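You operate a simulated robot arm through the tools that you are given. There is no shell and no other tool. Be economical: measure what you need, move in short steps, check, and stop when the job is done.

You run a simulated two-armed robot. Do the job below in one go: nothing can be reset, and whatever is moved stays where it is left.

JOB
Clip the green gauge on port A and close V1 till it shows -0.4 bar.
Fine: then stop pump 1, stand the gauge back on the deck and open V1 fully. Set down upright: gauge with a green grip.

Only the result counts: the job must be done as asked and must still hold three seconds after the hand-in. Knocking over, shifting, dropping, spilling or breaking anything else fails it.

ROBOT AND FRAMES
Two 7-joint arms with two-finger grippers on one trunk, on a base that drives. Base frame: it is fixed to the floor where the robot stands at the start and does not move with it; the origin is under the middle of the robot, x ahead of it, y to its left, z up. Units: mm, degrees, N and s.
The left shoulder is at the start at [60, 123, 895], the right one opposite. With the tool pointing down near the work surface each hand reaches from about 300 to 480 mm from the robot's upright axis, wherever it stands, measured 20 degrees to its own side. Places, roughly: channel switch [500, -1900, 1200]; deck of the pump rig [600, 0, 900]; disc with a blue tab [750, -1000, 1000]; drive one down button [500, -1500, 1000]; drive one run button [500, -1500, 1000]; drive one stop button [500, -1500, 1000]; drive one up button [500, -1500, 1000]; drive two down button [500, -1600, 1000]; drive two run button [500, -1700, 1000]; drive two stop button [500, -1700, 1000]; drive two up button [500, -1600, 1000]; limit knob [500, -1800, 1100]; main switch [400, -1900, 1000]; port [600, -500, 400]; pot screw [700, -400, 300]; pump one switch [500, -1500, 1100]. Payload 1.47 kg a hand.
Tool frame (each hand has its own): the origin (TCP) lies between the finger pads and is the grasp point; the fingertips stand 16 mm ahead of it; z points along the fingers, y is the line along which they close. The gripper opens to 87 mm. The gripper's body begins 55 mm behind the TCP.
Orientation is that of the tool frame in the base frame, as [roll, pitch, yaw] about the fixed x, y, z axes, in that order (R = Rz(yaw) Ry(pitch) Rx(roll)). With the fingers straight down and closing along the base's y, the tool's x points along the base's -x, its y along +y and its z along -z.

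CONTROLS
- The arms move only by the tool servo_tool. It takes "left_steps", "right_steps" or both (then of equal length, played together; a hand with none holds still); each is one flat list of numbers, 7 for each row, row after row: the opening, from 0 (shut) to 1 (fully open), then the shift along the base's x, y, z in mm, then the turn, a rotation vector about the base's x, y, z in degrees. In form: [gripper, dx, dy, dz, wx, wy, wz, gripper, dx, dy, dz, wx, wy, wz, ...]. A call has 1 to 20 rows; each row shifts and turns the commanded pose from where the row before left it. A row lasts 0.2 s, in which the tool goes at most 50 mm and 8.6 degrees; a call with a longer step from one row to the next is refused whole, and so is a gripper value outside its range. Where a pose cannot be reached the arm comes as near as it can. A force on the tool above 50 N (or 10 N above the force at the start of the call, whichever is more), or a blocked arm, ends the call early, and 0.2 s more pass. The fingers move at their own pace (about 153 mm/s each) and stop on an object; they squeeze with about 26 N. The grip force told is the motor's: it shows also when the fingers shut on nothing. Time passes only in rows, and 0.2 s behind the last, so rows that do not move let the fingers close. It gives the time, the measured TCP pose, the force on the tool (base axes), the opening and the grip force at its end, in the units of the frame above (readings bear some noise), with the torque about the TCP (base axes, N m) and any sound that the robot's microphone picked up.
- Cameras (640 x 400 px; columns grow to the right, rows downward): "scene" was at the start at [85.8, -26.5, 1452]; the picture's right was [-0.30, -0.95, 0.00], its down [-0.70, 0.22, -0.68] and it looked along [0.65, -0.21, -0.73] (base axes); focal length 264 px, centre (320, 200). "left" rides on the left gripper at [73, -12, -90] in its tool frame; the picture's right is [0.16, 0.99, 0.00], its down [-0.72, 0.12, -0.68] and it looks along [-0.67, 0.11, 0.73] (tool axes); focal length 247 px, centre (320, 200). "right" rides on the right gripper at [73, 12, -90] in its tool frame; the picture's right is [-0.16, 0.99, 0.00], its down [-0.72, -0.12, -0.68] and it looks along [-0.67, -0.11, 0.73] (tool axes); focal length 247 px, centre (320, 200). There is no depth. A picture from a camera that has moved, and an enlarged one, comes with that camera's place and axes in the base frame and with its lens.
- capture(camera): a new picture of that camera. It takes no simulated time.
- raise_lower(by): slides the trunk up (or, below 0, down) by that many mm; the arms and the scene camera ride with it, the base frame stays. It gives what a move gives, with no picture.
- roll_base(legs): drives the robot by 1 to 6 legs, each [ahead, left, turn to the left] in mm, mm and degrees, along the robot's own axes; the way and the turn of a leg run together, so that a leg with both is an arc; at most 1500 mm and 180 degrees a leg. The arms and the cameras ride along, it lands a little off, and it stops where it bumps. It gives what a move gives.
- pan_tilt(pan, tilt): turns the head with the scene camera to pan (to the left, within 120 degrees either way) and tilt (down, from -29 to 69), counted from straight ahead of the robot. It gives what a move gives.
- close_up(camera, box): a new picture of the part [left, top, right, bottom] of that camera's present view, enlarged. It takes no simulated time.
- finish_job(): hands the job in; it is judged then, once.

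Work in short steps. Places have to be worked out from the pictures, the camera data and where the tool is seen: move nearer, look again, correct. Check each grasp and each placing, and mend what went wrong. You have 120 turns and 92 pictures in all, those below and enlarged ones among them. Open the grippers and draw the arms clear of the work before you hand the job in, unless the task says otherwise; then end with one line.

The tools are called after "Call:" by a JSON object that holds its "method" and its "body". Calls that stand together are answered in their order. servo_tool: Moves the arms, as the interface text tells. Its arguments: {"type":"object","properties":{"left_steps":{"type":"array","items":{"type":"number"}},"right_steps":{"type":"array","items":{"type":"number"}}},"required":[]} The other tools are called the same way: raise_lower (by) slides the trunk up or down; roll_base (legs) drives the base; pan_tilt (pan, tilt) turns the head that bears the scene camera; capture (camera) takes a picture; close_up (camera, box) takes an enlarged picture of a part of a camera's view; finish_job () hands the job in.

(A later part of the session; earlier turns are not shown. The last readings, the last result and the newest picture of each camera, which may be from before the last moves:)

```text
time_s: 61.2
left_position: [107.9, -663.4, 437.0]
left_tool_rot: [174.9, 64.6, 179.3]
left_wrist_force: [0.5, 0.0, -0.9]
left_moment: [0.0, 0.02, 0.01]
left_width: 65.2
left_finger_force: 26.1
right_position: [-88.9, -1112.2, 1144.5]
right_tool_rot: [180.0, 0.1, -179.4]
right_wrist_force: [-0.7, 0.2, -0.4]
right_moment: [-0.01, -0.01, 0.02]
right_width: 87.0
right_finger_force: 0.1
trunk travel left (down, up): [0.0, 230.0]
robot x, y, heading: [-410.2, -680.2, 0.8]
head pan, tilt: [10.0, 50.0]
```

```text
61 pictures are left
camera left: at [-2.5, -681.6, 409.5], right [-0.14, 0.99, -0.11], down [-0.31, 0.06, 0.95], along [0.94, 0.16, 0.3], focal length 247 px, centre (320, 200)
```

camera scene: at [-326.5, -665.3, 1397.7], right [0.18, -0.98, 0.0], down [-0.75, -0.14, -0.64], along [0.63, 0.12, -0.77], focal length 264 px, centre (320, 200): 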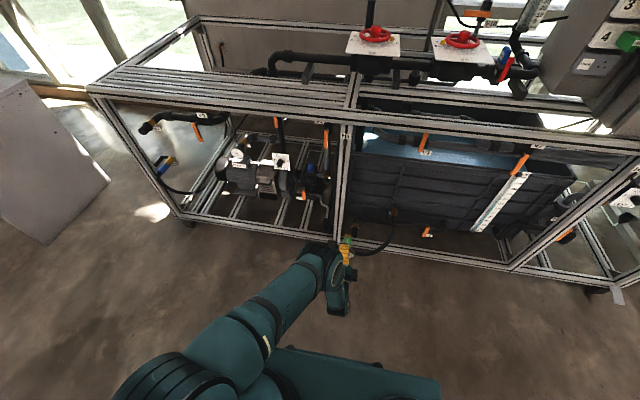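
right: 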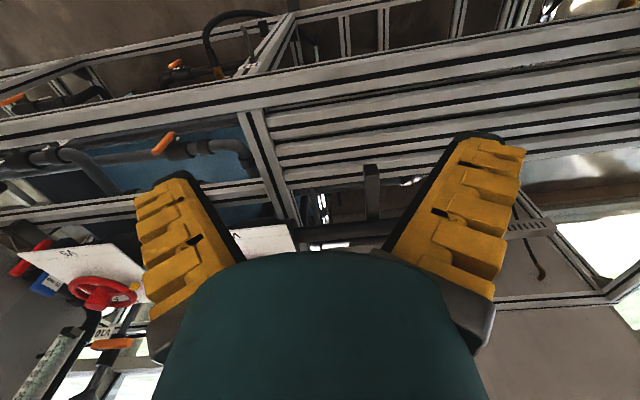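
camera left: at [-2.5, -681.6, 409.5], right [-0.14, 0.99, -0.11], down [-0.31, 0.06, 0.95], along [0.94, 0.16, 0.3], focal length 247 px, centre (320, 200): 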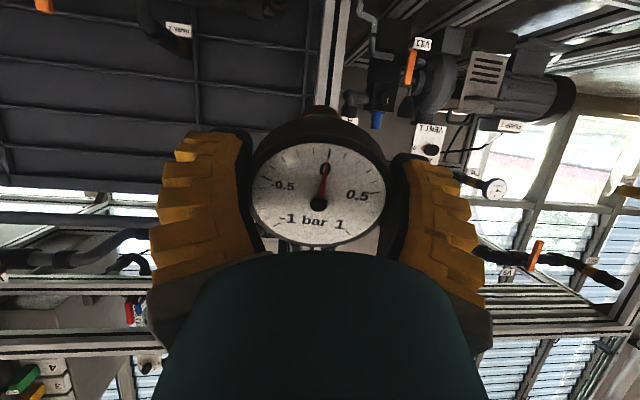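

25° works here too. I continue to level at this distance; if it reaches, no regrasp is needed.

Call:
{"method": "servo_tool", "body": {"left_steps": [0, 0, 0, 0, 0, -5, 0, 0, 0, 0, 0, 0, -5, 0, 0, 0, 0, 0, 0, -5, 0, 0, 0, 0, 0, 0, -5, 0, 0, 0, 0, 0, 0, -5, 0]}}

```text
time_s: 62.4
left_position: [114.6, -649.0, 489.3]
left_tool_rot: [145.9, 89.5, 150.6]
left_wrist_force: [0.0, -0.4, -1.2]
left_moment: [0.01, 0.03, -0.03]
left_width: 65.3
left_finger_force: 26.1
left hand out of reach, approached as far as the arm can: row 2, 3, 4, 5
right_position: [-88.8, -1111.4, 1144.6]
right_tool_rot: [-179.9, 0.0, -179.4]
right_wrist_force: [-1.2, 1.0, -0.1]
right_moment: [0.02, 0.01, 0.0]
right_width: 86.9
right_finger_force: 0.0
trunk travel left (down, up): [0.0, 230.0]
robot x, y, heading: [-413.5, -676.2, 0.6]
head pan, tilt: [10.0, 50.0]
```

Limit is about 20° down, so I'll regrasp with a ~32° tilt. I raise, bring the hand back to vertical and return to the deck.

Call:
{"method": "raise_lower", "body": {"by": 50}}

Call:
{"method": "servo_tool", "body": {"left_steps": [0, 0, 0, 35, 0, 8.2, 0, 0, 0, 0, 35, 0, 8.2, 0, 0, 0, 0, 35, 0, 8.2, 0, 0, 0, 0, 35, 0, 8.2, 0, 0, 0, 0, 35, 0, 8.2, 0, 0, -5, 0, 35, 0, 8.2, 0, 0, -5, 0, 35, 0, 8.2, 0, 0, -5, 0, 35, 0, 8.2, 0, 0, -5, 0, 35, 0, 8.2, 0, 0, -5, 0, 35, 0, 8.2, 0, 0, -5, 0, 35, 0, 8, 0, 0, -5, 10, 35, 0, 0, 0, 0, -5, 15, 35, 0, 0, 0, 0, -5, 15, 35, 0, 0, 0, 0, 0, 15, 35, 0, 0, 0, 0, 0, 15, 35, 0, 0, 0, 0, 0, 15, 35, 0, 0, 0, 0, 0, 15, 20, 0, 0, 0]}}

```text
time_s: 63.3
left_position: [113.0, -647.4, 539.0]
left_tool_rot: [150.1, 89.4, 154.5]
left_wrist_force: [0.2, -0.7, -1.3]
left_moment: [-0.01, 0.03, 0.0]
left_width: 65.1
left_finger_force: 26.2
right_position: [-88.2, -1112.5, 1194.6]
right_tool_rot: [-180.0, 0.0, -179.3]
right_wrist_force: [0.0, 0.2, 0.3]
right_moment: [0.01, -0.01, -0.01]
right_width: 87.2
right_finger_force: 0.0
trunk travel left (down, up): [-50.0, 180.0]
robot x, y, heading: [-411.6, -679.1, 0.6]
head pan, tilt: [10.0, 50.0]
```

```text
time_s: 67.1
left_position: [68.8, -548.9, 1154.8]
left_tool_rot: [175.5, -0.6, 179.6]
left_wrist_force: [0.9, 0.1, -1.9]
left_moment: [-0.01, 0.01, -0.01]
left_width: 64.7
left_finger_force: 26.2
right_position: [-88.6, -1112.3, 1195.6]
right_tool_rot: [180.0, 0.0, -179.4]
right_wrist_force: [0.4, -0.3, 0.9]
right_moment: [0.03, -0.04, -0.03]
right_width: 87.0
right_finger_force: 0.1
trunk travel left (down, up): [-50.0, 180.0]
robot x, y, heading: [-410.2, -680.3, 0.6]
head pan, tilt: [10.0, 50.0]
```

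Correct the 4.5° roll, then drive back to the deck.

Call:
{"method": "servo_tool", "body": {"left_steps": [0, -10, 0, 0, -4.5, 0.6, 0, 0, -10, -20, 0, 0, 0, 0, 0, -10, -20, 0, 0, 0, 0]}}

Call:
{"method": "roll_base", "body": {"legs": [[0, 560, -0.6], [498, 0, 0]]}}

Call:
{"method": "capture", "body": {"camera": "scene"}}

Call:
{"method": "capture", "body": {"camera": "left"}}

```text
time_s: 67.9
left_position: [38.1, -589.4, 1154.1]
left_tool_rot: [-180.0, -1.2, 179.7]
left_wrist_force: [-0.3, 0.1, -1.2]
left_moment: [0.02, 0.0, -0.01]
left_width: 64.9
left_finger_force: 26.1
right_position: [-88.9, -1112.6, 1195.2]
right_tool_rot: [-180.0, 0.1, -179.4]
right_wrist_force: [0.9, 0.1, 0.4]
right_moment: [0.01, -0.02, 0.0]
right_width: 87.0
right_finger_force: 0.2
trunk travel left (down, up): [-50.0, 180.0]
robot x, y, heading: [-412.3, -678.8, 0.6]
head pan, tilt: [10.0, 50.0]
```

```text
time_s: 75.8
left_position: [541.7, -50.3, 1153.6]
left_tool_rot: [-179.9, -1.2, 178.0]
left_wrist_force: [0.0, 0.6, -0.9]
left_moment: [0.03, 0.01, 0.0]
left_width: 64.5
left_finger_force: 25.5
right_position: [398.8, -570.2, 1194.4]
right_tool_rot: [179.9, 0.0, 178.9]
right_wrist_force: [0.3, 0.2, 0.1]
right_moment: [0.01, 0.01, 0.02]
right_width: 87.1
right_finger_force: 0.0
trunk travel left (down, up): [-50.0, 180.0]
robot x, y, heading: [87.8, -127.5, -0.9]
head pan, tilt: [10.0, 50.0]
```

```text
60 pictures are left
camera scene: at [174.2, -116.5, 1447.7], right [0.16, -0.99, 0.0], down [-0.76, -0.12, -0.64], along [0.63, 0.1, -0.77], focal length 264 px, centre (320, 200)
```

scene: 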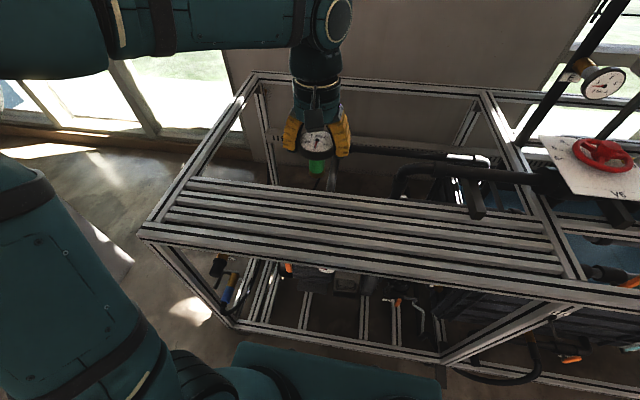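

```text
59 pictures are left
camera left: at [470.6, -60.4, 1246.1], right [-0.12, 0.99, 0.0], down [0.74, 0.09, 0.67], along [0.66, 0.09, -0.75], focal length 247 px, centre (320, 200)
```

left: 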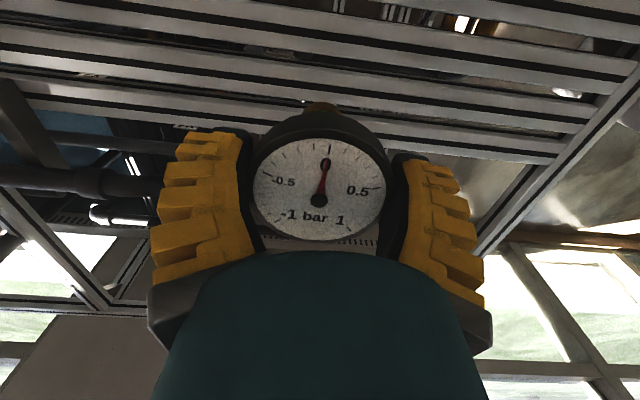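

Call:
{"method": "close_up", "body": {"camera": "scene", "box": [270, 100, 370, 200]}}

```text
4.00 times, centred on (320, 150) of scene
camera zoom: at [174.2, -116.5, 1447.7], right [0.16, -0.99, 0.0], down [-0.76, -0.12, -0.64], along [0.63, 0.1, -0.77], focal length 1058 px, centre (320, 400)
```

zoom: 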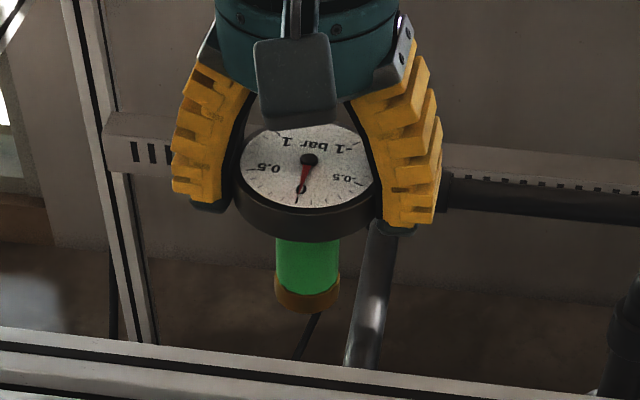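

Hold still upright. I lower it to the deck, slowly at the end until contact.

Call:
{"method": "servo_tool", "body": {"left_steps": [0, 0, 3, -40, 0, 1.2, 0, 0, 0, 3, -40, 0, 0, 0, 0, 0, 3, -40, 0, 0, 0, 0, 0, 3, -30, 0, 0, 0, 0, 0, 0, 0, 0, 0, 0]}}

Call:
{"method": "close_up", "body": {"camera": "scene", "box": [220, 140, 360, 240]}}

```text
time_s: 77.0
left_position: [541.6, -39.2, 1004.4]
left_tool_rot: [-179.9, -2.3, 178.0]
left_wrist_force: [-0.5, -0.4, -2.6]
left_moment: [0.04, -0.01, 0.0]
left_width: 64.3
left_finger_force: 25.8
right_position: [398.1, -570.6, 1194.6]
right_tool_rot: [-180.0, 0.1, 179.1]
right_wrist_force: [-0.5, -0.4, 0.0]
right_moment: [-0.02, 0.01, 0.0]
right_width: 87.2
right_finger_force: 0.0
trunk travel left (down, up): [-50.0, 180.0]
robot x, y, heading: [88.7, -124.8, -1.1]
head pan, tilt: [10.0, 50.0]
```

```text
4.00 times, centred on (290, 190) of scene
camera zoom: at [173.4, -116.5, 1447.8], right [0.16, -0.99, 0.0], down [-0.76, -0.12, -0.64], along [0.64, 0.1, -0.77], focal length 1058 px, centre (440, 240)
```

zoom: 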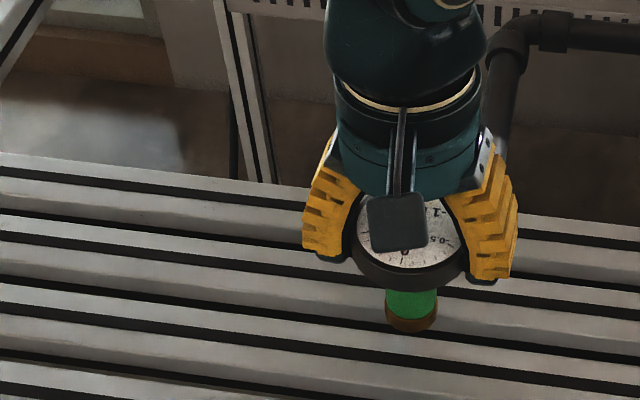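

Call:
{"method": "servo_tool", "body": {"left_steps": [0, 0, 0, -2, 0, -2.3, 0, 0, 0, 0, -3, 0, 0, 0, 0, 0, 0, -3, 0, 0, 0, 0, 0, 0, -2, 0, 0, 0, 0, 0, 0, -2, 0, 0, 0, 0, 0, 0, -2, 0, 0, 0]}}

Call:
{"method": "close_up", "body": {"camera": "scene", "box": [220, 140, 360, 240]}}

```text
time_s: 78.4
left_position: [541.4, -39.5, 991.9]
left_tool_rot: [-179.9, 0.1, 178.0]
left_wrist_force: [0.5, 1.9, 12.1]
left_moment: [0.05, 0.11, 0.02]
left_width: 64.7
left_finger_force: 26.3
right_position: [396.4, -570.1, 1196.1]
right_tool_rot: [-180.0, 0.0, 179.0]
right_wrist_force: [-0.7, 0.7, 1.5]
right_moment: [0.03, -0.01, -0.01]
right_width: 87.2
right_finger_force: 0.1
trunk travel left (down, up): [-50.0, 180.0]
robot x, y, heading: [90.9, -130.1, -1.2]
head pan, tilt: [10.0, 50.0]
```

```text
4.00 times, centred on (290, 190) of scene
camera zoom: at [172.7, -116.3, 1448.0], right [0.16, -0.99, 0.0], down [-0.76, -0.12, -0.64], along [0.64, 0.1, -0.77], focal length 1058 px, centre (440, 240)
```

zoom: 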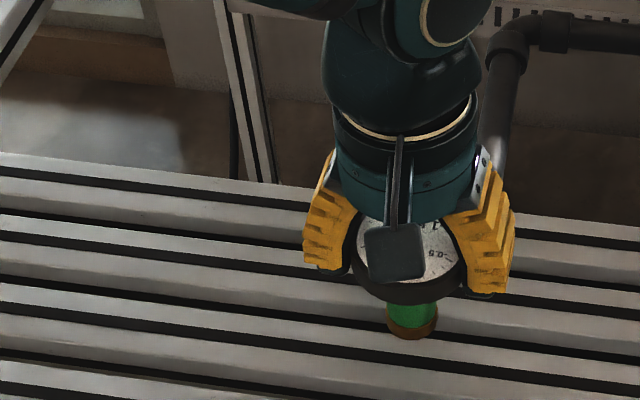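

It stands on the deck. I ease off, open and rise.

Call:
{"method": "servo_tool", "body": {"left_steps": [0, 0, 0, 1, 0, 0, 0, 0.85, 0, 0, 0, 0, 0, 0, 1, 0, 0, 0, 0, 0, 0, 1, 0, 0, 20, 0, 0, 0, 1, 0, 0, 40, 0, 0, 0, 1, 0, 0, 40, 0, 0, 0]}}

Call:
{"method": "capture", "body": {"camera": "left"}}

Call:
{"method": "capture", "body": {"camera": "scene"}}

```text
time_s: 79.8
left_position: [538.8, -39.3, 1091.4]
left_tool_rot: [179.9, 0.1, 178.0]
left_wrist_force: [0.6, -0.4, -1.0]
left_moment: [-0.02, 0.02, 0.01]
left_width: 87.2
left_finger_force: 0.1
right_position: [396.6, -571.0, 1195.2]
right_tool_rot: [-180.0, 0.0, 178.9]
right_wrist_force: [-0.8, 0.5, 1.5]
right_moment: [0.02, 0.0, -0.02]
right_width: 86.8
right_finger_force: 0.1
trunk travel left (down, up): [-50.0, 180.0]
robot x, y, heading: [86.1, -128.4, -0.9]
head pan, tilt: [10.0, 50.0]
```

```text
55 pictures are left
camera left: at [465.9, -48.1, 1181.9], right [-0.12, 0.99, 0.0], down [0.73, 0.09, 0.68], along [0.67, 0.08, -0.73], focal length 247 px, centre (320, 200)
```

left: 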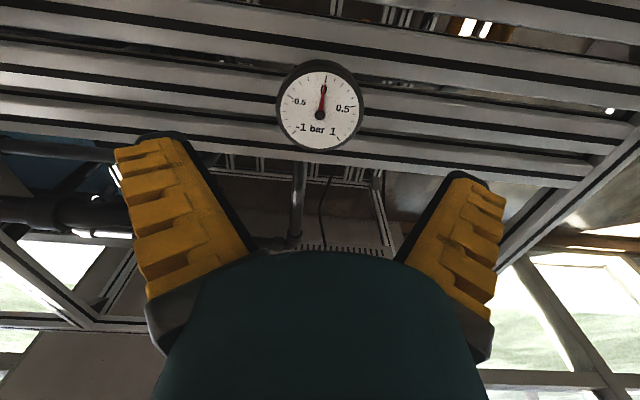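

```text
54 pictures are left
camera scene: at [173.0, -116.4, 1447.8], right [0.16, -0.99, 0.0], down [-0.76, -0.12, -0.64], along [0.64, 0.1, -0.77], focal length 264 px, centre (320, 200)
```

scene: 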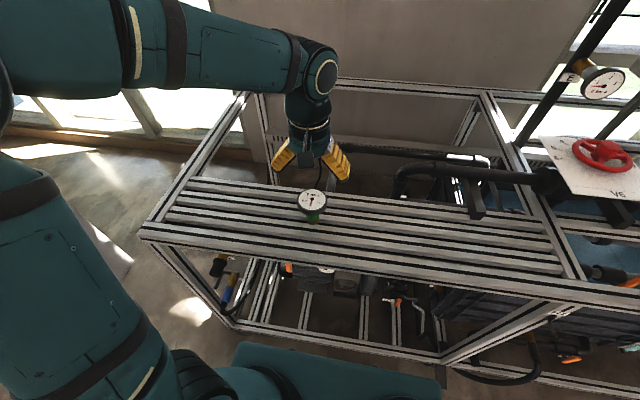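

Dial centre is [540, -39, 998]. I yaw the hand 90° and tilt it 32° above the gauge for the new grasp.

Call:
{"method": "servo_tool", "body": {"left_steps": [1, 0, 0, 0, 0, 0, 8.4, 1, 0, 0, 0, 0, 0, 8.4, 1, 0, 0, 0, 0, 0, 8.4, 1, 0, 0, 0, 0, 0, 8.4, 1, 0, 0, 0, 0, 0, 8.4, 1, 0, 0, 0, 0, 0, 8.4, 1, 0, 0, 0, 0, 0, 8.4, 1, 0, 0, 0, 0, 0, 8.4, 1, 0, 0, 0, 0, 0, 8.4, 1, 0, 0, 0, 0, 0, 8.4, 1, 0, 0, 0, 0, 0, 8, 1, 0, 0, 0, -8, 0, 0, 1, 0, 0, 0, -8, 0, 0, 1, 0, 0, 0, -8, 0, 0, 1, 0, 0, 0, -8, 0, 0, 1, 0, 0, 0, 0, 0, 0]}}

Call:
{"method": "capture", "body": {"camera": "scene"}}

Call:
{"method": "capture", "body": {"camera": "left"}}

```text
time_s: 83.2
left_position: [540.2, -39.3, 1092.1]
left_tool_rot: [179.9, -32.1, -89.9]
left_wrist_force: [-0.2, 0.2, 0.3]
left_moment: [0.0, 0.0, 0.0]
left_width: 87.0
left_finger_force: 0.0
right_position: [398.6, -570.0, 1194.4]
right_tool_rot: [180.0, 0.0, 179.0]
right_wrist_force: [-0.2, 0.5, 0.2]
right_moment: [0.02, 0.0, 0.0]
right_width: 86.9
right_finger_force: 0.1
trunk travel left (down, up): [-50.0, 180.0]
robot x, y, heading: [87.1, -122.1, -1.1]
head pan, tilt: [10.0, 50.0]
```

```text
53 pictures are left
camera scene: at [173.4, -116.7, 1447.8], right [0.16, -0.99, 0.0], down [-0.76, -0.12, -0.64], along [0.63, 0.1, -0.77], focal length 264 px, centre (320, 200)
```

scene: 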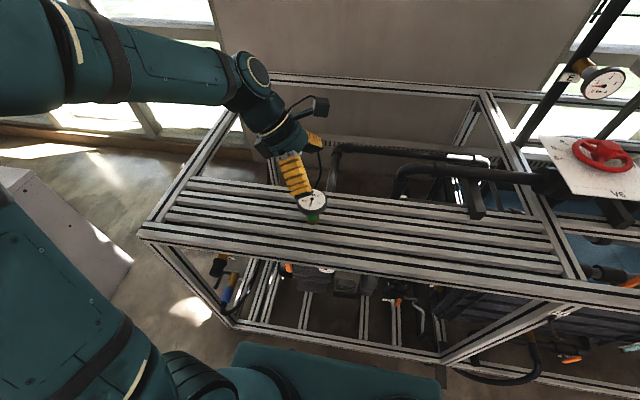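

```text
52 pictures are left
camera left: at [553.1, -53.5, 1207.1], right [-0.99, -0.13, 0.09], down [-0.12, 0.97, 0.19], along [-0.11, 0.18, -0.98], focal length 247 px, centre (320, 200)
```

left: 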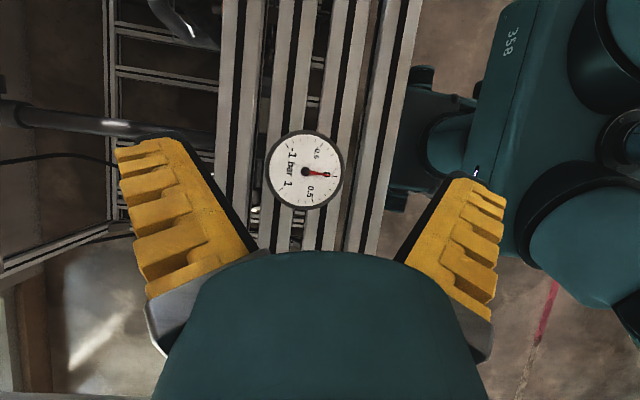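

Pose reached. Descend straight and close.

Call:
{"method": "servo_tool", "body": {"left_steps": [1, 2, 0, -35, 0, 0, 0, 1, 0, 0, -35, 0, 0, 0, 1, 0, 0, -33, 0, 0, 0, 1, 0, 0, 0, 0, 0, 0, 0, 0, 0, 0, 0, 0, 0, 0, 0, 0, 0, 0, 0, 0, 0, 0, 0, 0, 0, 0, 0]}}

Call:
{"method": "close_up", "body": {"camera": "scene", "box": [240, 130, 380, 240]}}

```text
time_s: 84.8
left_position: [544.0, -39.8, 987.0]
left_tool_rot: [179.9, -32.0, -89.9]
left_wrist_force: [0.2, 0.9, 0.4]
left_moment: [0.0, 0.0, 0.0]
left_width: 65.7
left_finger_force: 26.1
right_position: [397.7, -571.2, 1194.6]
right_tool_rot: [180.0, -0.1, 179.1]
right_wrist_force: [0.8, 0.3, -0.6]
right_moment: [0.02, -0.01, -0.03]
right_width: 87.0
right_finger_force: 0.1
trunk travel left (down, up): [-50.0, 180.0]
robot x, y, heading: [91.9, -123.6, -1.2]
head pan, tilt: [10.0, 50.0]
```

```text
3.64 times, centred on (310, 185) of scene
camera zoom: at [173.5, -116.5, 1447.7], right [0.16, -0.99, 0.0], down [-0.76, -0.12, -0.64], along [0.63, 0.1, -0.77], focal length 962 px, centre (356, 254)
```

zoom: 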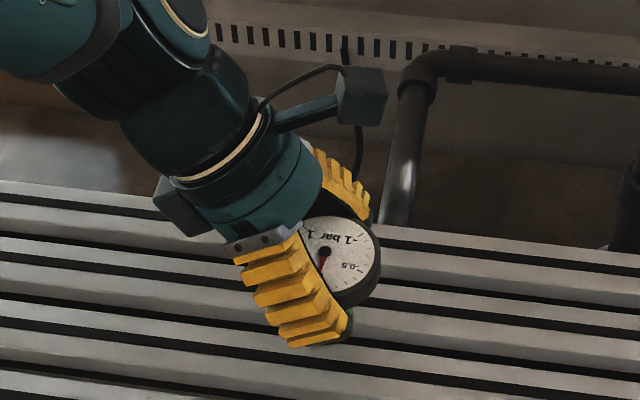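

Held in the tilted grasp. Lift, back away, then un-yaw.

Call:
{"method": "servo_tool", "body": {"left_steps": [0, 0, 0, 20, 0, 0, 0, 0, 0, 0, 40, 0, 0, 0, 0, 0, 0, 40, 0, 0, 0, 0, 0, 0, 40, 0, 0, 0, 0, 0, 0, 20, 0, 0, 0]}}

Call:
{"method": "roll_base", "body": {"legs": [[-500, 0, 1], [0, -460, 0]]}}

Call:
{"method": "servo_tool", "body": {"left_steps": [0, -6, -5, 0, 0, 0, -8.2, 0, -6, -5, 0, 0, 0, -8.2, 0, -6, -5, 0, 0, 0, -8.2, 0, -6, -5, 0, 0, 0, -8.2, 0, -6, -5, 0, 0, 0, -8.2, 0, -6, -5, 0, 0, 0, -8.2, 0, -6, -5, 0, 0, 0, -8.2, 0, -6, -5, 0, 0, 0, -8.2, 0, -6, -5, 0, 0, 0, -8.2, 0, -6, -5, 0, 0, 0, -8.2, 0, -6, -5, 0, 0, 0, -8]}}

Call:
{"method": "capture", "body": {"camera": "scene"}}

```text
time_s: 86.0
left_position: [543.4, -38.0, 1150.7]
left_tool_rot: [179.9, -32.1, -89.9]
left_wrist_force: [0.2, -0.4, -0.7]
left_moment: [0.01, -0.02, 0.01]
left_width: 65.5
left_finger_force: 26.2
right_position: [397.5, -569.7, 1194.3]
right_tool_rot: [-180.0, -0.1, 179.0]
right_wrist_force: [-0.1, 0.6, -0.1]
right_moment: [-0.01, -0.01, 0.03]
right_width: 87.2
right_finger_force: 0.1
trunk travel left (down, up): [-50.0, 180.0]
robot x, y, heading: [91.4, -130.0, -1.1]
head pan, tilt: [10.0, 50.0]
```

```text
time_s: 93.0
left_position: [37.1, -471.4, 1149.6]
left_tool_rot: [179.9, -32.0, -89.0]
left_wrist_force: [1.1, -0.6, -1.7]
left_moment: [-0.02, 0.03, -0.01]
left_width: 65.6
left_finger_force: 26.7
right_position: [-98.5, -1004.6, 1194.9]
right_tool_rot: [180.0, 0.0, -180.0]
right_wrist_force: [-0.4, -0.1, -0.5]
right_moment: [-0.02, 0.02, 0.01]
right_width: 87.1
right_finger_force: 0.1
trunk travel left (down, up): [-50.0, 180.0]
robot x, y, heading: [-421.7, -569.5, -0.0]
head pan, tilt: [10.0, 50.0]
```

```text
time_s: 95.4
left_position: [-28.5, -526.8, 1149.6]
left_tool_rot: [179.9, -32.1, -179.1]
left_wrist_force: [0.2, 0.0, -0.5]
left_moment: [0.04, 0.02, 0.03]
left_width: 65.7
left_finger_force: 26.5
right_position: [-97.9, -1004.3, 1194.7]
right_tool_rot: [-180.0, 0.0, 180.0]
right_wrist_force: [-0.8, 0.9, 0.3]
right_moment: [-0.04, -0.03, 0.0]
right_width: 87.0
right_finger_force: 0.1
trunk travel left (down, up): [-50.0, 180.0]
robot x, y, heading: [-413.7, -565.4, 0.2]
head pan, tilt: [10.0, 50.0]
```

```text
50 pictures are left
camera scene: at [-330.5, -554.7, 1447.8], right [0.17, -0.98, 0.0], down [-0.75, -0.13, -0.64], along [0.63, 0.11, -0.77], focal length 264 px, centre (320, 200)
```

scene: 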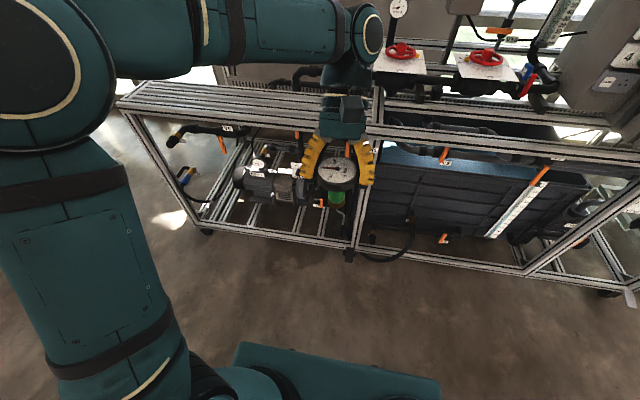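

Good. Now rotate the gauge axis to point forward (−90° about y), extending forward and lowering.

Call:
{"method": "servo_tool", "body": {"left_steps": [0, 6, -1, -30, 0, -8.2, -0.9, 0, 6, -1, -30, 0, -8.2, 0, 0, 6, -1, -30, 0, -8.2, 0, 0, 6, -1, -30, 0, -8.2, 0, 0, 6, -1, -30, 0, -8.2, 0, 0, 6, -1, -30, 0, -8.2, 0, 0, 6, -1, -30, 0, -8.2, 0, 0, 6, -1, -30, 0, -8.2, 0, 0, 6, -1, -30, 0, -8.2, 0, 0, 6, -1, -30, 0, -8.2, 0, 0, 6, -1, -30, 0, -8, 0, 0, 6, -1, -30, 0, 0, 0, 0, 6, -1, -30, 0, 0, 0, 0, 6, -1, -30, 0, 0, 0, 0, 6, -1, -30, 0, 0, 0, 0, 6, -1, -30, 0, 0, 0, 0, 6, -1, -30, 0, 0, 0, 0, 6, -1, -30, 0, 0, 0, 0, 6, -1, -20, 0, 0, 0, 0, 6, -1, -20, 0, 0, 0]}}

Call:
{"method": "raise_lower", "body": {"by": -50}}

Call:
{"method": "capture", "body": {"camera": "left"}}

Call:
{"method": "capture", "body": {"camera": "scene"}}

```text
time_s: 99.6
left_position: [90.0, -547.5, 568.1]
left_tool_rot: [-179.9, 57.9, -180.0]
left_wrist_force: [-0.7, 1.4, -1.7]
left_moment: [0.02, 0.02, 0.03]
left_width: 64.3
left_finger_force: 26.1
right_position: [-97.4, -1004.0, 1194.8]
right_tool_rot: [-180.0, 0.0, -180.0]
right_wrist_force: [0.0, 0.4, 0.2]
right_moment: [0.02, 0.0, -0.03]
right_width: 87.0
right_finger_force: 0.1
trunk travel left (down, up): [-50.0, 180.0]
robot x, y, heading: [-415.2, -565.9, -0.0]
head pan, tilt: [10.0, 50.0]
```

```text
time_s: 100.5
left_position: [90.5, -547.6, 517.9]
left_tool_rot: [-179.9, 58.0, -179.8]
left_wrist_force: [0.3, -0.1, -0.8]
left_moment: [0.0, 0.04, -0.02]
left_width: 64.5
left_finger_force: 26.3
right_position: [-98.2, -1004.4, 1144.1]
right_tool_rot: [-179.9, 0.0, 179.9]
right_wrist_force: [-0.7, 0.0, -0.2]
right_moment: [0.01, -0.04, -0.01]
right_width: 87.2
right_finger_force: 0.1
trunk travel left (down, up): [0.0, 230.0]
robot x, y, heading: [-413.9, -565.6, 0.2]
head pan, tilt: [10.0, 50.0]
```

```text
49 pictures are left
camera left: at [-25.0, -559.0, 504.9], right [-0.08, 0.99, -0.14], down [-0.19, 0.12, 0.97], along [0.98, 0.11, 0.18], focal length 247 px, centre (320, 200)
```

left: 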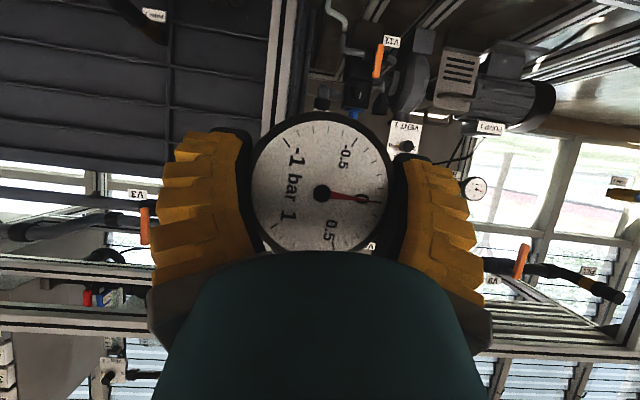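

```text
48 pictures are left
camera scene: at [-330.7, -554.3, 1397.9], right [0.17, -0.98, 0.0], down [-0.75, -0.13, -0.64], along [0.63, 0.11, -0.77], focal length 264 px, centre (320, 200)
```

scene: 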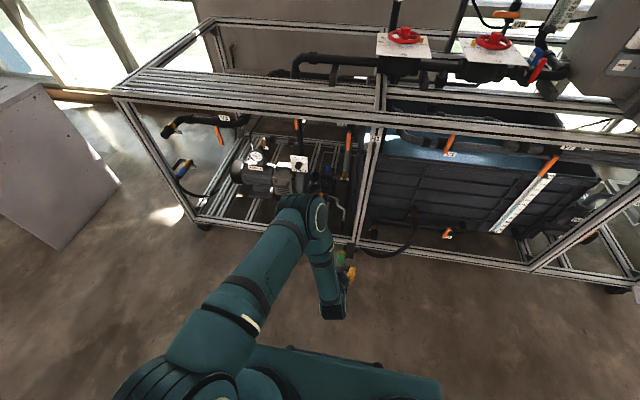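

The elbow stands high ahead of the hand; before entering under the deck beam I need its true position. I turn the right hand to look left at the left arm from the side.

Call:
{"method": "servo_tool", "body": {"right_steps": [1, 0, 0, 0, 0, 0, 8.2, 1, 0, 0, 0, 0, 0, 8.2, 1, 0, 0, 0, 0, 0, 8.2, 1, 0, 0, 0, 0, 0, 8.2, 1, 0, 0, 0, 0, 0, 8.2, 1, 0, 0, 0, 0, 0, 8.2, 1, 0, 0, 0, 0, 0, 8.2, 1, 0, 0, 0, 0, 0, 8.2, 1, 0, 0, 0, 0, 0, 8.2]}}

Call:
{"method": "capture", "body": {"camera": "right"}}

```text
time_s: 102.5
left_position: [89.0, -548.0, 517.7]
left_tool_rot: [-179.9, 58.1, -179.9]
left_wrist_force: [0.3, -0.2, -0.3]
left_moment: [-0.02, 0.01, -0.01]
left_width: 64.5
left_finger_force: 26.4
right_position: [-97.7, -1004.1, 1145.2]
right_tool_rot: [180.0, 0.0, -106.1]
right_wrist_force: [-0.2, 0.4, 0.3]
right_moment: [-0.01, 0.02, 0.01]
right_width: 87.1
right_finger_force: 0.1
trunk travel left (down, up): [0.0, 230.0]
robot x, y, heading: [-414.6, -568.2, 0.0]
head pan, tilt: [10.0, 50.0]
```

```text
47 pictures are left
camera right: at [-129.5, -1070.4, 1234.2], right [-0.91, 0.43, 0.0], down [0.31, 0.66, 0.68], along [0.29, 0.62, -0.73], focal length 247 px, centre (320, 200)
```

right: 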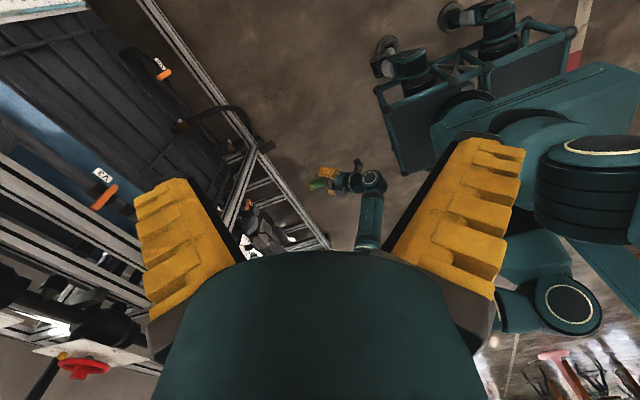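

The elbow is at about [40,-455,870] — level with the deck beam, so I must stretch the arm farther (elbow well behind the hand). I extend to ~630 mm ahead and lower to port height in free space.

Call:
{"method": "servo_tool", "body": {"left_steps": [0, 15, 0, -8, 0, 0, 0, 0, 15, 0, -8, 0, 0, 0, 0, 15, 0, -8, 0, 0, 0, 0, 15, 0, -8, 0, 0, 0, 0, 15, 0, -8, 0, 0, 0, 0, 15, 0, -8, 0, 0, 0, 0, 15, 0, -8, 0, 0, 0, 0, 15, 0, -8, 0, 0, 0, 0, 0, 0, -8, 0, 0, 0, 0, 0, 0, -8, 0, 0, 0]}}

Call:
{"method": "capture", "body": {"camera": "right"}}

Call:
{"method": "capture", "body": {"camera": "scene"}}

```text
time_s: 104.8
left_position: [208.8, -547.6, 437.7]
left_tool_rot: [-179.9, 57.9, -179.8]
left_wrist_force: [-0.1, 0.2, -0.9]
left_moment: [-0.02, 0.02, -0.02]
left_width: 64.5
left_finger_force: 26.2
right_position: [-99.1, -1004.3, 1144.2]
right_tool_rot: [180.0, 0.0, -106.1]
right_wrist_force: [-0.1, 0.4, 0.0]
right_moment: [0.0, 0.0, 0.01]
right_width: 87.1
right_finger_force: 0.0
trunk travel left (down, up): [0.0, 230.0]
robot x, y, heading: [-414.6, -569.2, 0.1]
head pan, tilt: [10.0, 50.0]
```

```text
46 pictures are left
camera right: at [-129.6, -1070.3, 1234.1], right [-0.9, 0.43, 0.0], down [0.31, 0.66, 0.68], along [0.29, 0.61, -0.73], focal length 247 px, centre (320, 200)
```

right: 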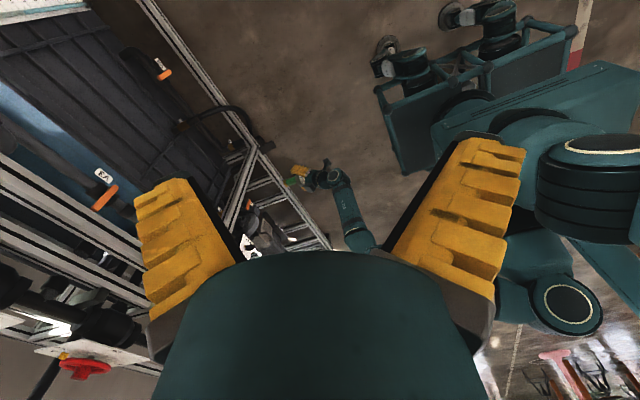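

```text
45 pictures are left
camera scene: at [-330.4, -554.4, 1397.7], right [0.17, -0.98, 0.0], down [-0.75, -0.13, -0.64], along [0.63, 0.11, -0.77], focal length 264 px, centre (320, 200)
```

scene: 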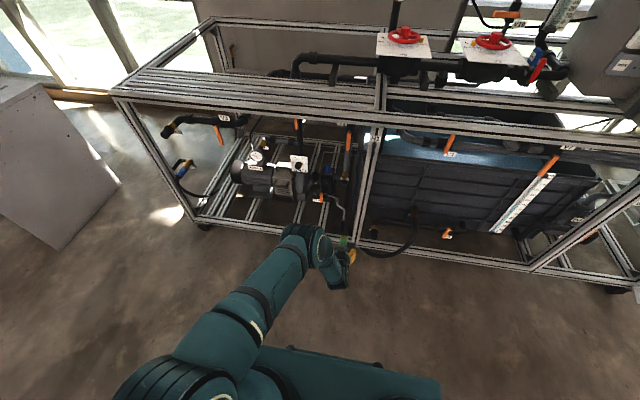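

Reach is fine and the elbow is now far behind the hand. Close-up on the port and on the gauge from the head camera.

Call:
{"method": "close_up", "body": {"camera": "scene", "box": [300, 110, 400, 175]}}

Call:
{"method": "close_up", "body": {"camera": "scene", "box": [300, 170, 400, 270]}}

```text
6.15 times, centred on (350, 142) of scene
camera zoom: at [-330.4, -554.4, 1397.7], right [0.17, -0.98, 0.0], down [-0.75, -0.13, -0.64], along [0.63, 0.11, -0.77], focal length 1628 px, centre (135, 554)
```

zoom: 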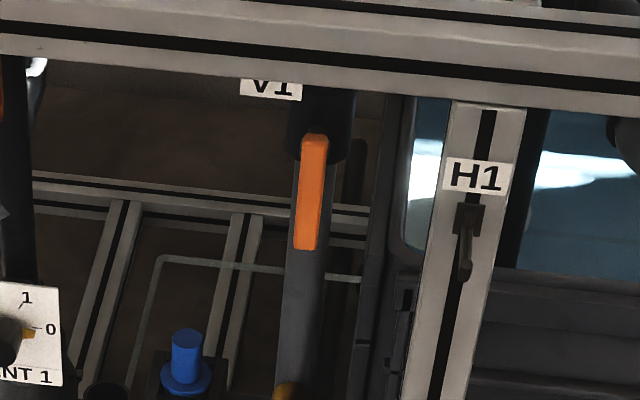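

```text
4.00 times, centred on (350, 220) of scene
camera zoom: at [-330.4, -554.4, 1397.7], right [0.17, -0.98, 0.0], down [-0.75, -0.13, -0.64], along [0.63, 0.11, -0.77], focal length 1058 px, centre (200, 120)
```

zoom: 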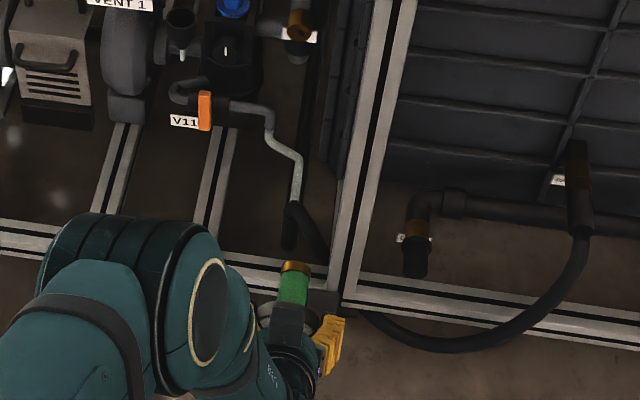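

Lever V1 hangs from its pivot, open. To locate port A precisely I raise the trunk so the left camera sees it past the dial.

Call:
{"method": "raise_lower", "body": {"by": 130}}

Call:
{"method": "close_up", "body": {"camera": "left", "box": [240, 20, 400, 120]}}

Call:
{"method": "close_up", "body": {"camera": "scene", "box": [320, 130, 370, 180]}}

```text
time_s: 106.3
left_position: [208.6, -547.1, 568.1]
left_tool_rot: [-179.9, 57.9, -179.9]
left_wrist_force: [-0.1, 1.1, -1.3]
left_moment: [0.02, 0.02, -0.03]
left_width: 64.2
left_finger_force: 26.0
right_position: [-96.8, -1004.1, 1273.9]
right_tool_rot: [-179.9, -0.1, -106.2]
right_wrist_force: [-0.1, 0.4, 0.5]
right_moment: [0.02, 0.0, 0.0]
right_width: 87.4
right_finger_force: 0.1
trunk travel left (down, up): [-130.0, 100.0]
robot x, y, heading: [-418.5, -562.5, -0.0]
head pan, tilt: [10.0, 50.0]
```

```text
4.00 times, centred on (320, 70) of left
camera zoom: at [94.6, -559.1, 554.2], right [-0.08, 0.99, -0.14], down [-0.19, 0.12, 0.97], along [0.98, 0.11, 0.18], focal length 988 px, centre (320, 720)
```

zoom: 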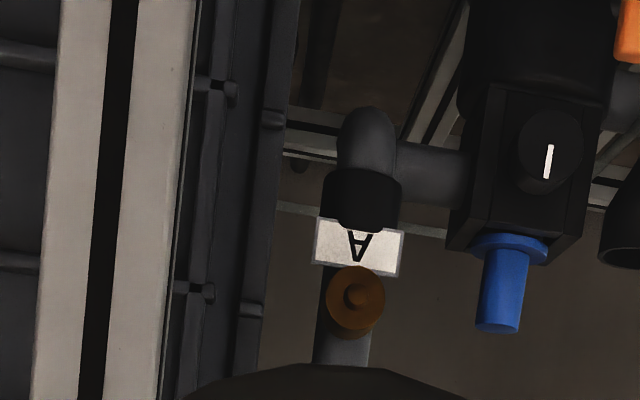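

```text
8.00 times, centred on (345, 155) of scene
camera zoom: at [-330.3, -554.4, 1527.6], right [0.17, -0.98, 0.0], down [-0.75, -0.13, -0.64], along [0.63, 0.11, -0.77], focal length 2116 px, centre (120, 560)
```

zoom: 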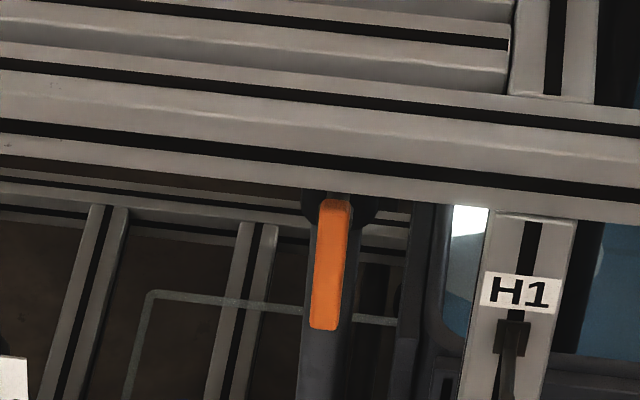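

Port A's face comes out at about [635, -512, 429]; the gauge tip sits ~70 mm ahead of the TCP and matches prediction. I lower the trunk, drive in so the tip is ~45 mm short, and check.

Call:
{"method": "raise_lower", "body": {"by": -130}}

Call:
{"method": "roll_base", "body": {"legs": [[0, 35, 0], [250, 0, 0]]}}

Call:
{"method": "capture", "body": {"camera": "scene"}}

```text
time_s: 107.9
left_position: [209.0, -547.8, 439.2]
left_tool_rot: [-180.0, 58.1, -179.9]
left_wrist_force: [-0.3, 0.2, -1.2]
left_moment: [0.02, 0.05, 0.04]
left_width: 64.0
left_finger_force: 26.1
right_position: [-96.9, -1004.0, 1146.0]
right_tool_rot: [-180.0, 0.0, -106.3]
right_wrist_force: [0.3, 0.1, -0.7]
right_moment: [0.0, 0.01, -0.02]
right_width: 87.0
right_finger_force: 0.1
trunk travel left (down, up): [0.0, 230.0]
robot x, y, heading: [-417.2, -569.2, 0.2]
head pan, tilt: [10.0, 50.0]
```

```text
time_s: 110.3
left_position: [460.7, -513.4, 437.5]
left_tool_rot: [-180.0, 57.9, -180.0]
left_wrist_force: [0.2, 0.9, -1.5]
left_moment: [-0.01, 0.06, -0.03]
left_width: 64.1
left_finger_force: 26.2
right_position: [152.9, -970.6, 1144.2]
right_tool_rot: [-180.0, 0.0, -106.3]
right_wrist_force: [0.7, -0.7, 0.1]
right_moment: [0.0, 0.03, 0.01]
right_width: 87.0
right_finger_force: 0.0
trunk travel left (down, up): [0.0, 230.0]
robot x, y, heading: [-163.1, -529.5, -0.4]
head pan, tilt: [10.0, 50.0]
```

```text
40 pictures are left
camera scene: at [-78.0, -519.6, 1397.7], right [0.17, -0.99, 0.0], down [-0.76, -0.13, -0.64], along [0.63, 0.11, -0.77], focal length 264 px, centre (320, 200)
```

scene: 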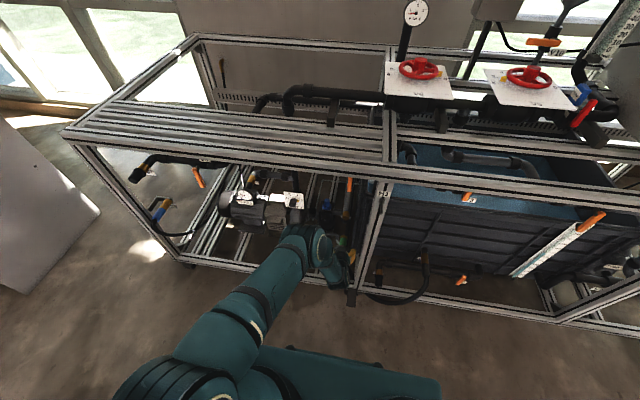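

Clear so far. I lower 8 mm, advance 55 mm more by the arm, and look at tip and port.

Call:
{"method": "servo_tool", "body": {"left_steps": [0, 0, 1, -4, 0, 0, 0, 0, 0, 0, -4, 0, 0, 0]}}

Call:
{"method": "roll_base", "body": {"legs": [[60, 0, 0.3]]}}

Call:
{"method": "close_up", "body": {"camera": "scene", "box": [300, 170, 380, 250]}}

```text
time_s: 110.9
left_position: [460.7, -512.9, 429.3]
left_tool_rot: [-179.9, 57.8, 180.0]
left_wrist_force: [0.2, -0.2, -1.2]
left_moment: [0.01, 0.02, -0.04]
left_width: 63.9
left_finger_force: 26.0
right_position: [151.5, -970.2, 1145.0]
right_tool_rot: [-179.9, -0.1, -106.4]
right_wrist_force: [0.0, -0.6, -0.4]
right_moment: [-0.01, -0.01, -0.02]
right_width: 87.0
right_finger_force: 0.1
trunk travel left (down, up): [0.0, 230.0]
robot x, y, heading: [-162.4, -530.3, -0.2]
head pan, tilt: [10.0, 50.0]
```

```text
time_s: 111.9
left_position: [520.4, -509.4, 429.3]
left_tool_rot: [-179.9, 58.0, -179.7]
left_wrist_force: [-0.1, 0.2, -1.7]
left_moment: [0.01, 0.02, 0.03]
left_width: 64.1
left_finger_force: 26.1
right_position: [214.2, -967.2, 1143.0]
right_tool_rot: [180.0, 0.1, -106.1]
right_wrist_force: [0.3, 0.2, -0.6]
right_moment: [0.02, 0.0, 0.01]
right_width: 87.0
right_finger_force: 0.1
trunk travel left (down, up): [0.0, 230.0]
robot x, y, heading: [-102.3, -531.7, 0.2]
head pan, tilt: [10.0, 50.0]
```

```text
5.00 times, centred on (340, 210) of scene
camera zoom: at [-18.5, -519.1, 1397.6], right [0.18, -0.98, 0.0], down [-0.75, -0.13, -0.64], along [0.63, 0.11, -0.77], focal length 1322 px, centre (220, 150)
```

zoom: 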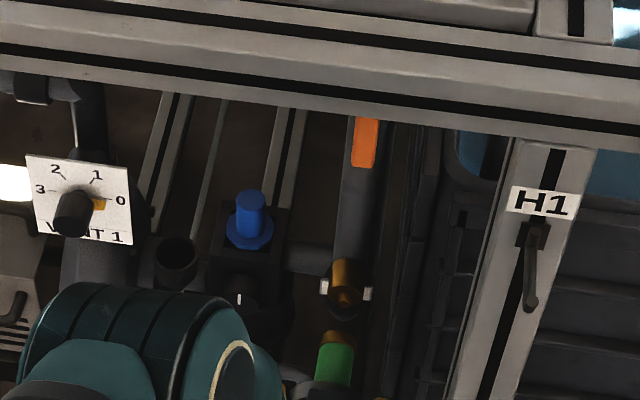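

Alignment looks good; y needs −2 mm. Advance 32 mm by the base, then look again.

Call:
{"method": "servo_tool", "body": {"left_steps": [0, 0, -2, 0, 0, 0, 0]}}

Call:
{"method": "roll_base", "body": {"legs": [[32, 0, 0]]}}

Call:
{"method": "close_up", "body": {"camera": "scene", "box": [310, 170, 380, 240]}}

```text
time_s: 112.3
left_position: [518.9, -511.3, 430.1]
left_tool_rot: [-179.8, 57.9, -179.8]
left_wrist_force: [0.1, 0.5, -1.8]
left_moment: [-0.03, 0.03, 0.03]
left_width: 64.0
left_finger_force: 25.6
right_position: [213.8, -968.1, 1144.9]
right_tool_rot: [-180.0, 0.0, -106.1]
right_wrist_force: [0.4, 0.3, 1.2]
right_moment: [0.02, -0.01, -0.03]
right_width: 87.0
right_finger_force: 0.1
trunk travel left (down, up): [0.0, 230.0]
robot x, y, heading: [-104.7, -534.1, 0.2]
head pan, tilt: [10.0, 50.0]
```

```text
time_s: 113.2
left_position: [551.8, -512.2, 430.8]
left_tool_rot: [-179.9, 57.9, -179.7]
left_wrist_force: [-0.3, 0.7, -1.8]
left_moment: [0.0, 0.05, -0.04]
left_width: 63.9
left_finger_force: 26.1
right_position: [246.5, -968.2, 1143.6]
right_tool_rot: [180.0, 0.1, -106.1]
right_wrist_force: [1.2, -0.8, -0.1]
right_moment: [0.01, 0.06, -0.01]
right_width: 87.2
right_finger_force: 0.0
trunk travel left (down, up): [0.0, 230.0]
robot x, y, heading: [-75.4, -535.6, 0.1]
head pan, tilt: [10.0, 50.0]
```

```text
5.71 times, centred on (345, 205) of scene
camera zoom: at [13.0, -519.1, 1397.6], right [0.18, -0.98, 0.0], down [-0.75, -0.14, -0.64], along [0.63, 0.11, -0.77], focal length 1511 px, centre (177, 171)
```

zoom: 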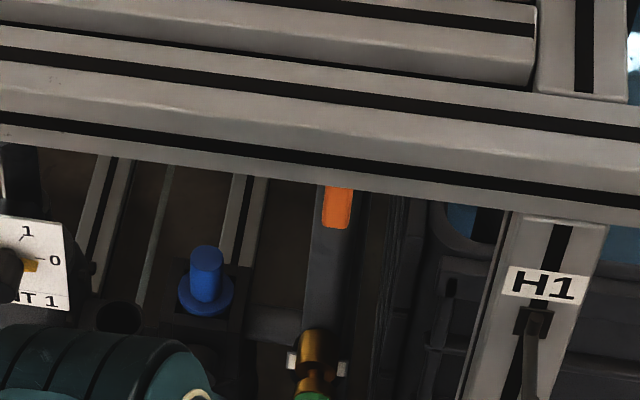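

The tip is just before the stub. I push slowly along +x.

Call:
{"method": "servo_tool", "body": {"left_steps": [0, 3, 0, 0, 0, 0, 0, 0, 3, 0, 0, 0, 0, 0, 0, 3, 0, 0, 0, 0, 0, 0, 3, 0, 0, 0, 0, 0]}}

Call:
{"method": "close_up", "body": {"camera": "scene", "box": [310, 190, 380, 260]}}

```text
time_s: 114.2
left_position: [559.4, -511.1, 428.5]
left_tool_rot: [-180.0, 57.9, -179.7]
left_wrist_force: [-16.8, 1.7, 8.5]
left_moment: [0.14, -0.14, 0.06]
left_width: 64.3
left_finger_force: 25.8
right_position: [244.3, -968.7, 1145.3]
right_tool_rot: [-179.9, -0.1, -106.1]
right_wrist_force: [0.6, 0.1, -0.4]
right_moment: [0.0, 0.01, -0.03]
right_width: 87.2
right_finger_force: 0.0
trunk travel left (down, up): [0.0, 230.0]
robot x, y, heading: [-73.7, -531.0, 0.4]
head pan, tilt: [10.0, 50.0]
```

```text
5.71 times, centred on (345, 225) of scene
camera zoom: at [10.0, -519.0, 1398.0], right [0.18, -0.98, 0.0], down [-0.75, -0.14, -0.64], along [0.63, 0.11, -0.77], focal length 1511 px, centre (177, 57)
```

zoom: 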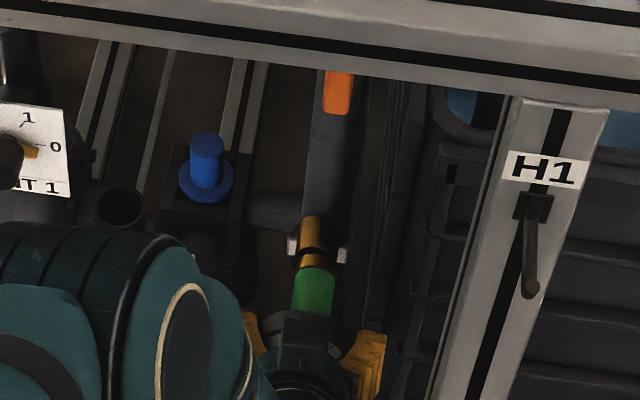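

Contact with 17 N, with an upward reaction of ~10 N: I raise by 1.5 mm and push on gently.

Call:
{"method": "servo_tool", "body": {"left_steps": [0, 0, 0, 1.5, 0, 0, 0, 0, 2, 0, 0, 0, 0, 0, 0, 2, 0, 0, 0, 0, 0, 0, 2, 0, 0, 0, 0, 0]}}

Call:
{"method": "close_up", "body": {"camera": "scene", "box": [320, 205, 370, 255]}}

```text
time_s: 115.2
left_position: [566.6, -511.1, 428.3]
left_tool_rot: [-179.9, 57.6, -179.8]
left_wrist_force: [-24.1, 1.1, -9.5]
left_moment: [-0.05, -0.2, 0.04]
left_width: 68.4
left_finger_force: 25.8
right_position: [245.5, -968.6, 1143.7]
right_tool_rot: [180.0, 0.0, -105.9]
right_wrist_force: [-0.5, -0.7, -0.6]
right_moment: [0.0, 0.0, -0.01]
right_width: 87.1
right_finger_force: 0.0
trunk travel left (down, up): [0.0, 230.0]
robot x, y, heading: [-74.9, -528.8, -0.0]
head pan, tilt: [10.0, 50.0]
```

```text
8.00 times, centred on (345, 230) of scene
camera zoom: at [11.4, -519.0, 1397.7], right [0.18, -0.98, 0.0], down [-0.75, -0.13, -0.64], along [0.63, 0.11, -0.77], focal length 2116 px, centre (120, -40)
```

zoom: 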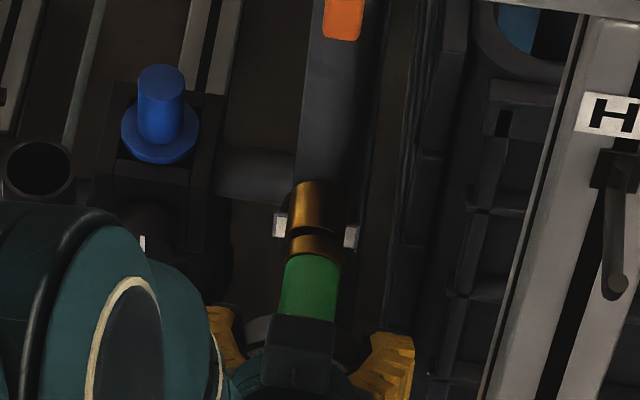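

The width jumped to 68.4. Look at the dial from the left camera.

Call:
{"method": "close_up", "body": {"camera": "left", "box": [220, 80, 420, 280]}}

```text
2.00 times, centred on (320, 180) of left
camera zoom: at [452.1, -523.9, 416.2], right [-0.09, 0.99, -0.14], down [-0.19, 0.12, 0.98], along [0.98, 0.11, 0.17], focal length 494 px, centre (320, 240)
```

zoom: 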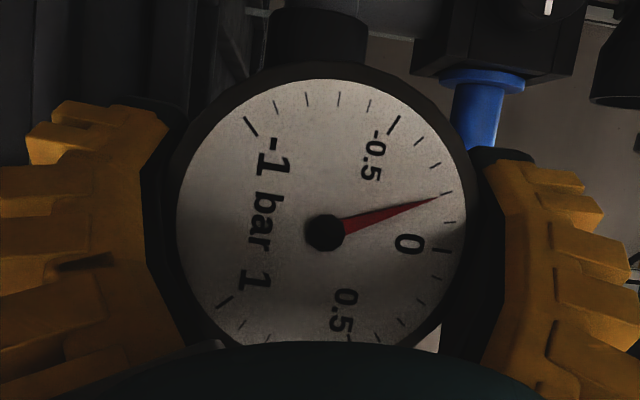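

The needle reads about −0.2 bar: the gauge is clipped on. I open, and check it stays.

Call:
{"method": "servo_tool", "body": {"left_steps": [0.85, 0, 0, 0, 0, 0, 0, 1, 0, 0, 0, 0, 0, 0, 1, 0, 0, 0, 0, 0, 0]}}

Call:
{"method": "roll_base", "body": {"legs": [[-200, 0, 0]]}}

Call:
{"method": "capture", "body": {"camera": "left"}}

```text
time_s: 116.0
left_position: [570.7, -511.7, 431.1]
left_tool_rot: [-179.8, 58.1, -179.7]
left_wrist_force: [0.3, 0.5, 0.0]
left_moment: [0.02, -0.02, -0.01]
left_width: 87.0
left_finger_force: 0.2
right_position: [247.2, -968.4, 1144.3]
right_tool_rot: [-179.9, 0.0, -106.1]
right_wrist_force: [0.8, -0.1, 0.2]
right_moment: [0.0, -0.01, 0.04]
right_width: 87.1
right_finger_force: 0.1
trunk travel left (down, up): [0.0, 230.0]
robot x, y, heading: [-74.6, -532.3, 0.1]
head pan, tilt: [10.0, 50.0]
```

```text
time_s: 117.5
left_position: [370.3, -509.8, 431.2]
left_tool_rot: [-180.0, 57.9, -179.5]
left_wrist_force: [-0.1, 0.3, 0.3]
left_moment: [0.0, -0.03, -0.02]
left_width: 86.9
left_finger_force: 0.1
right_position: [47.4, -968.2, 1144.9]
right_tool_rot: [180.0, 0.0, -106.0]
right_wrist_force: [-0.2, 0.6, 0.6]
right_moment: [0.02, 0.0, -0.01]
right_width: 87.0
right_finger_force: 0.2
trunk travel left (down, up): [0.0, 230.0]
robot x, y, heading: [-272.3, -532.0, 0.2]
head pan, tilt: [10.0, 50.0]
```

```text
34 pictures are left
camera left: at [255.5, -523.3, 417.9], right [-0.09, 0.99, -0.14], down [-0.19, 0.12, 0.97], along [0.98, 0.11, 0.18], focal length 247 px, centre (320, 200)
```

left: 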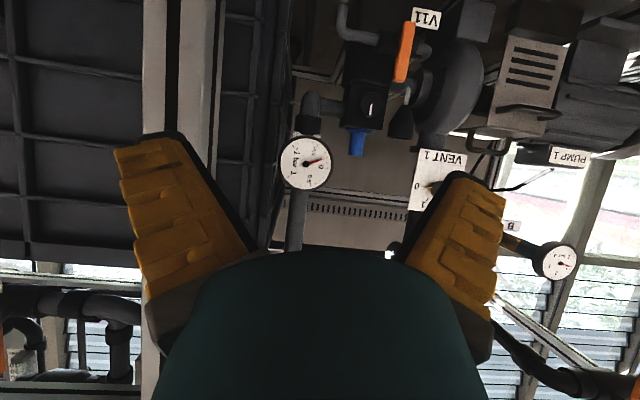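

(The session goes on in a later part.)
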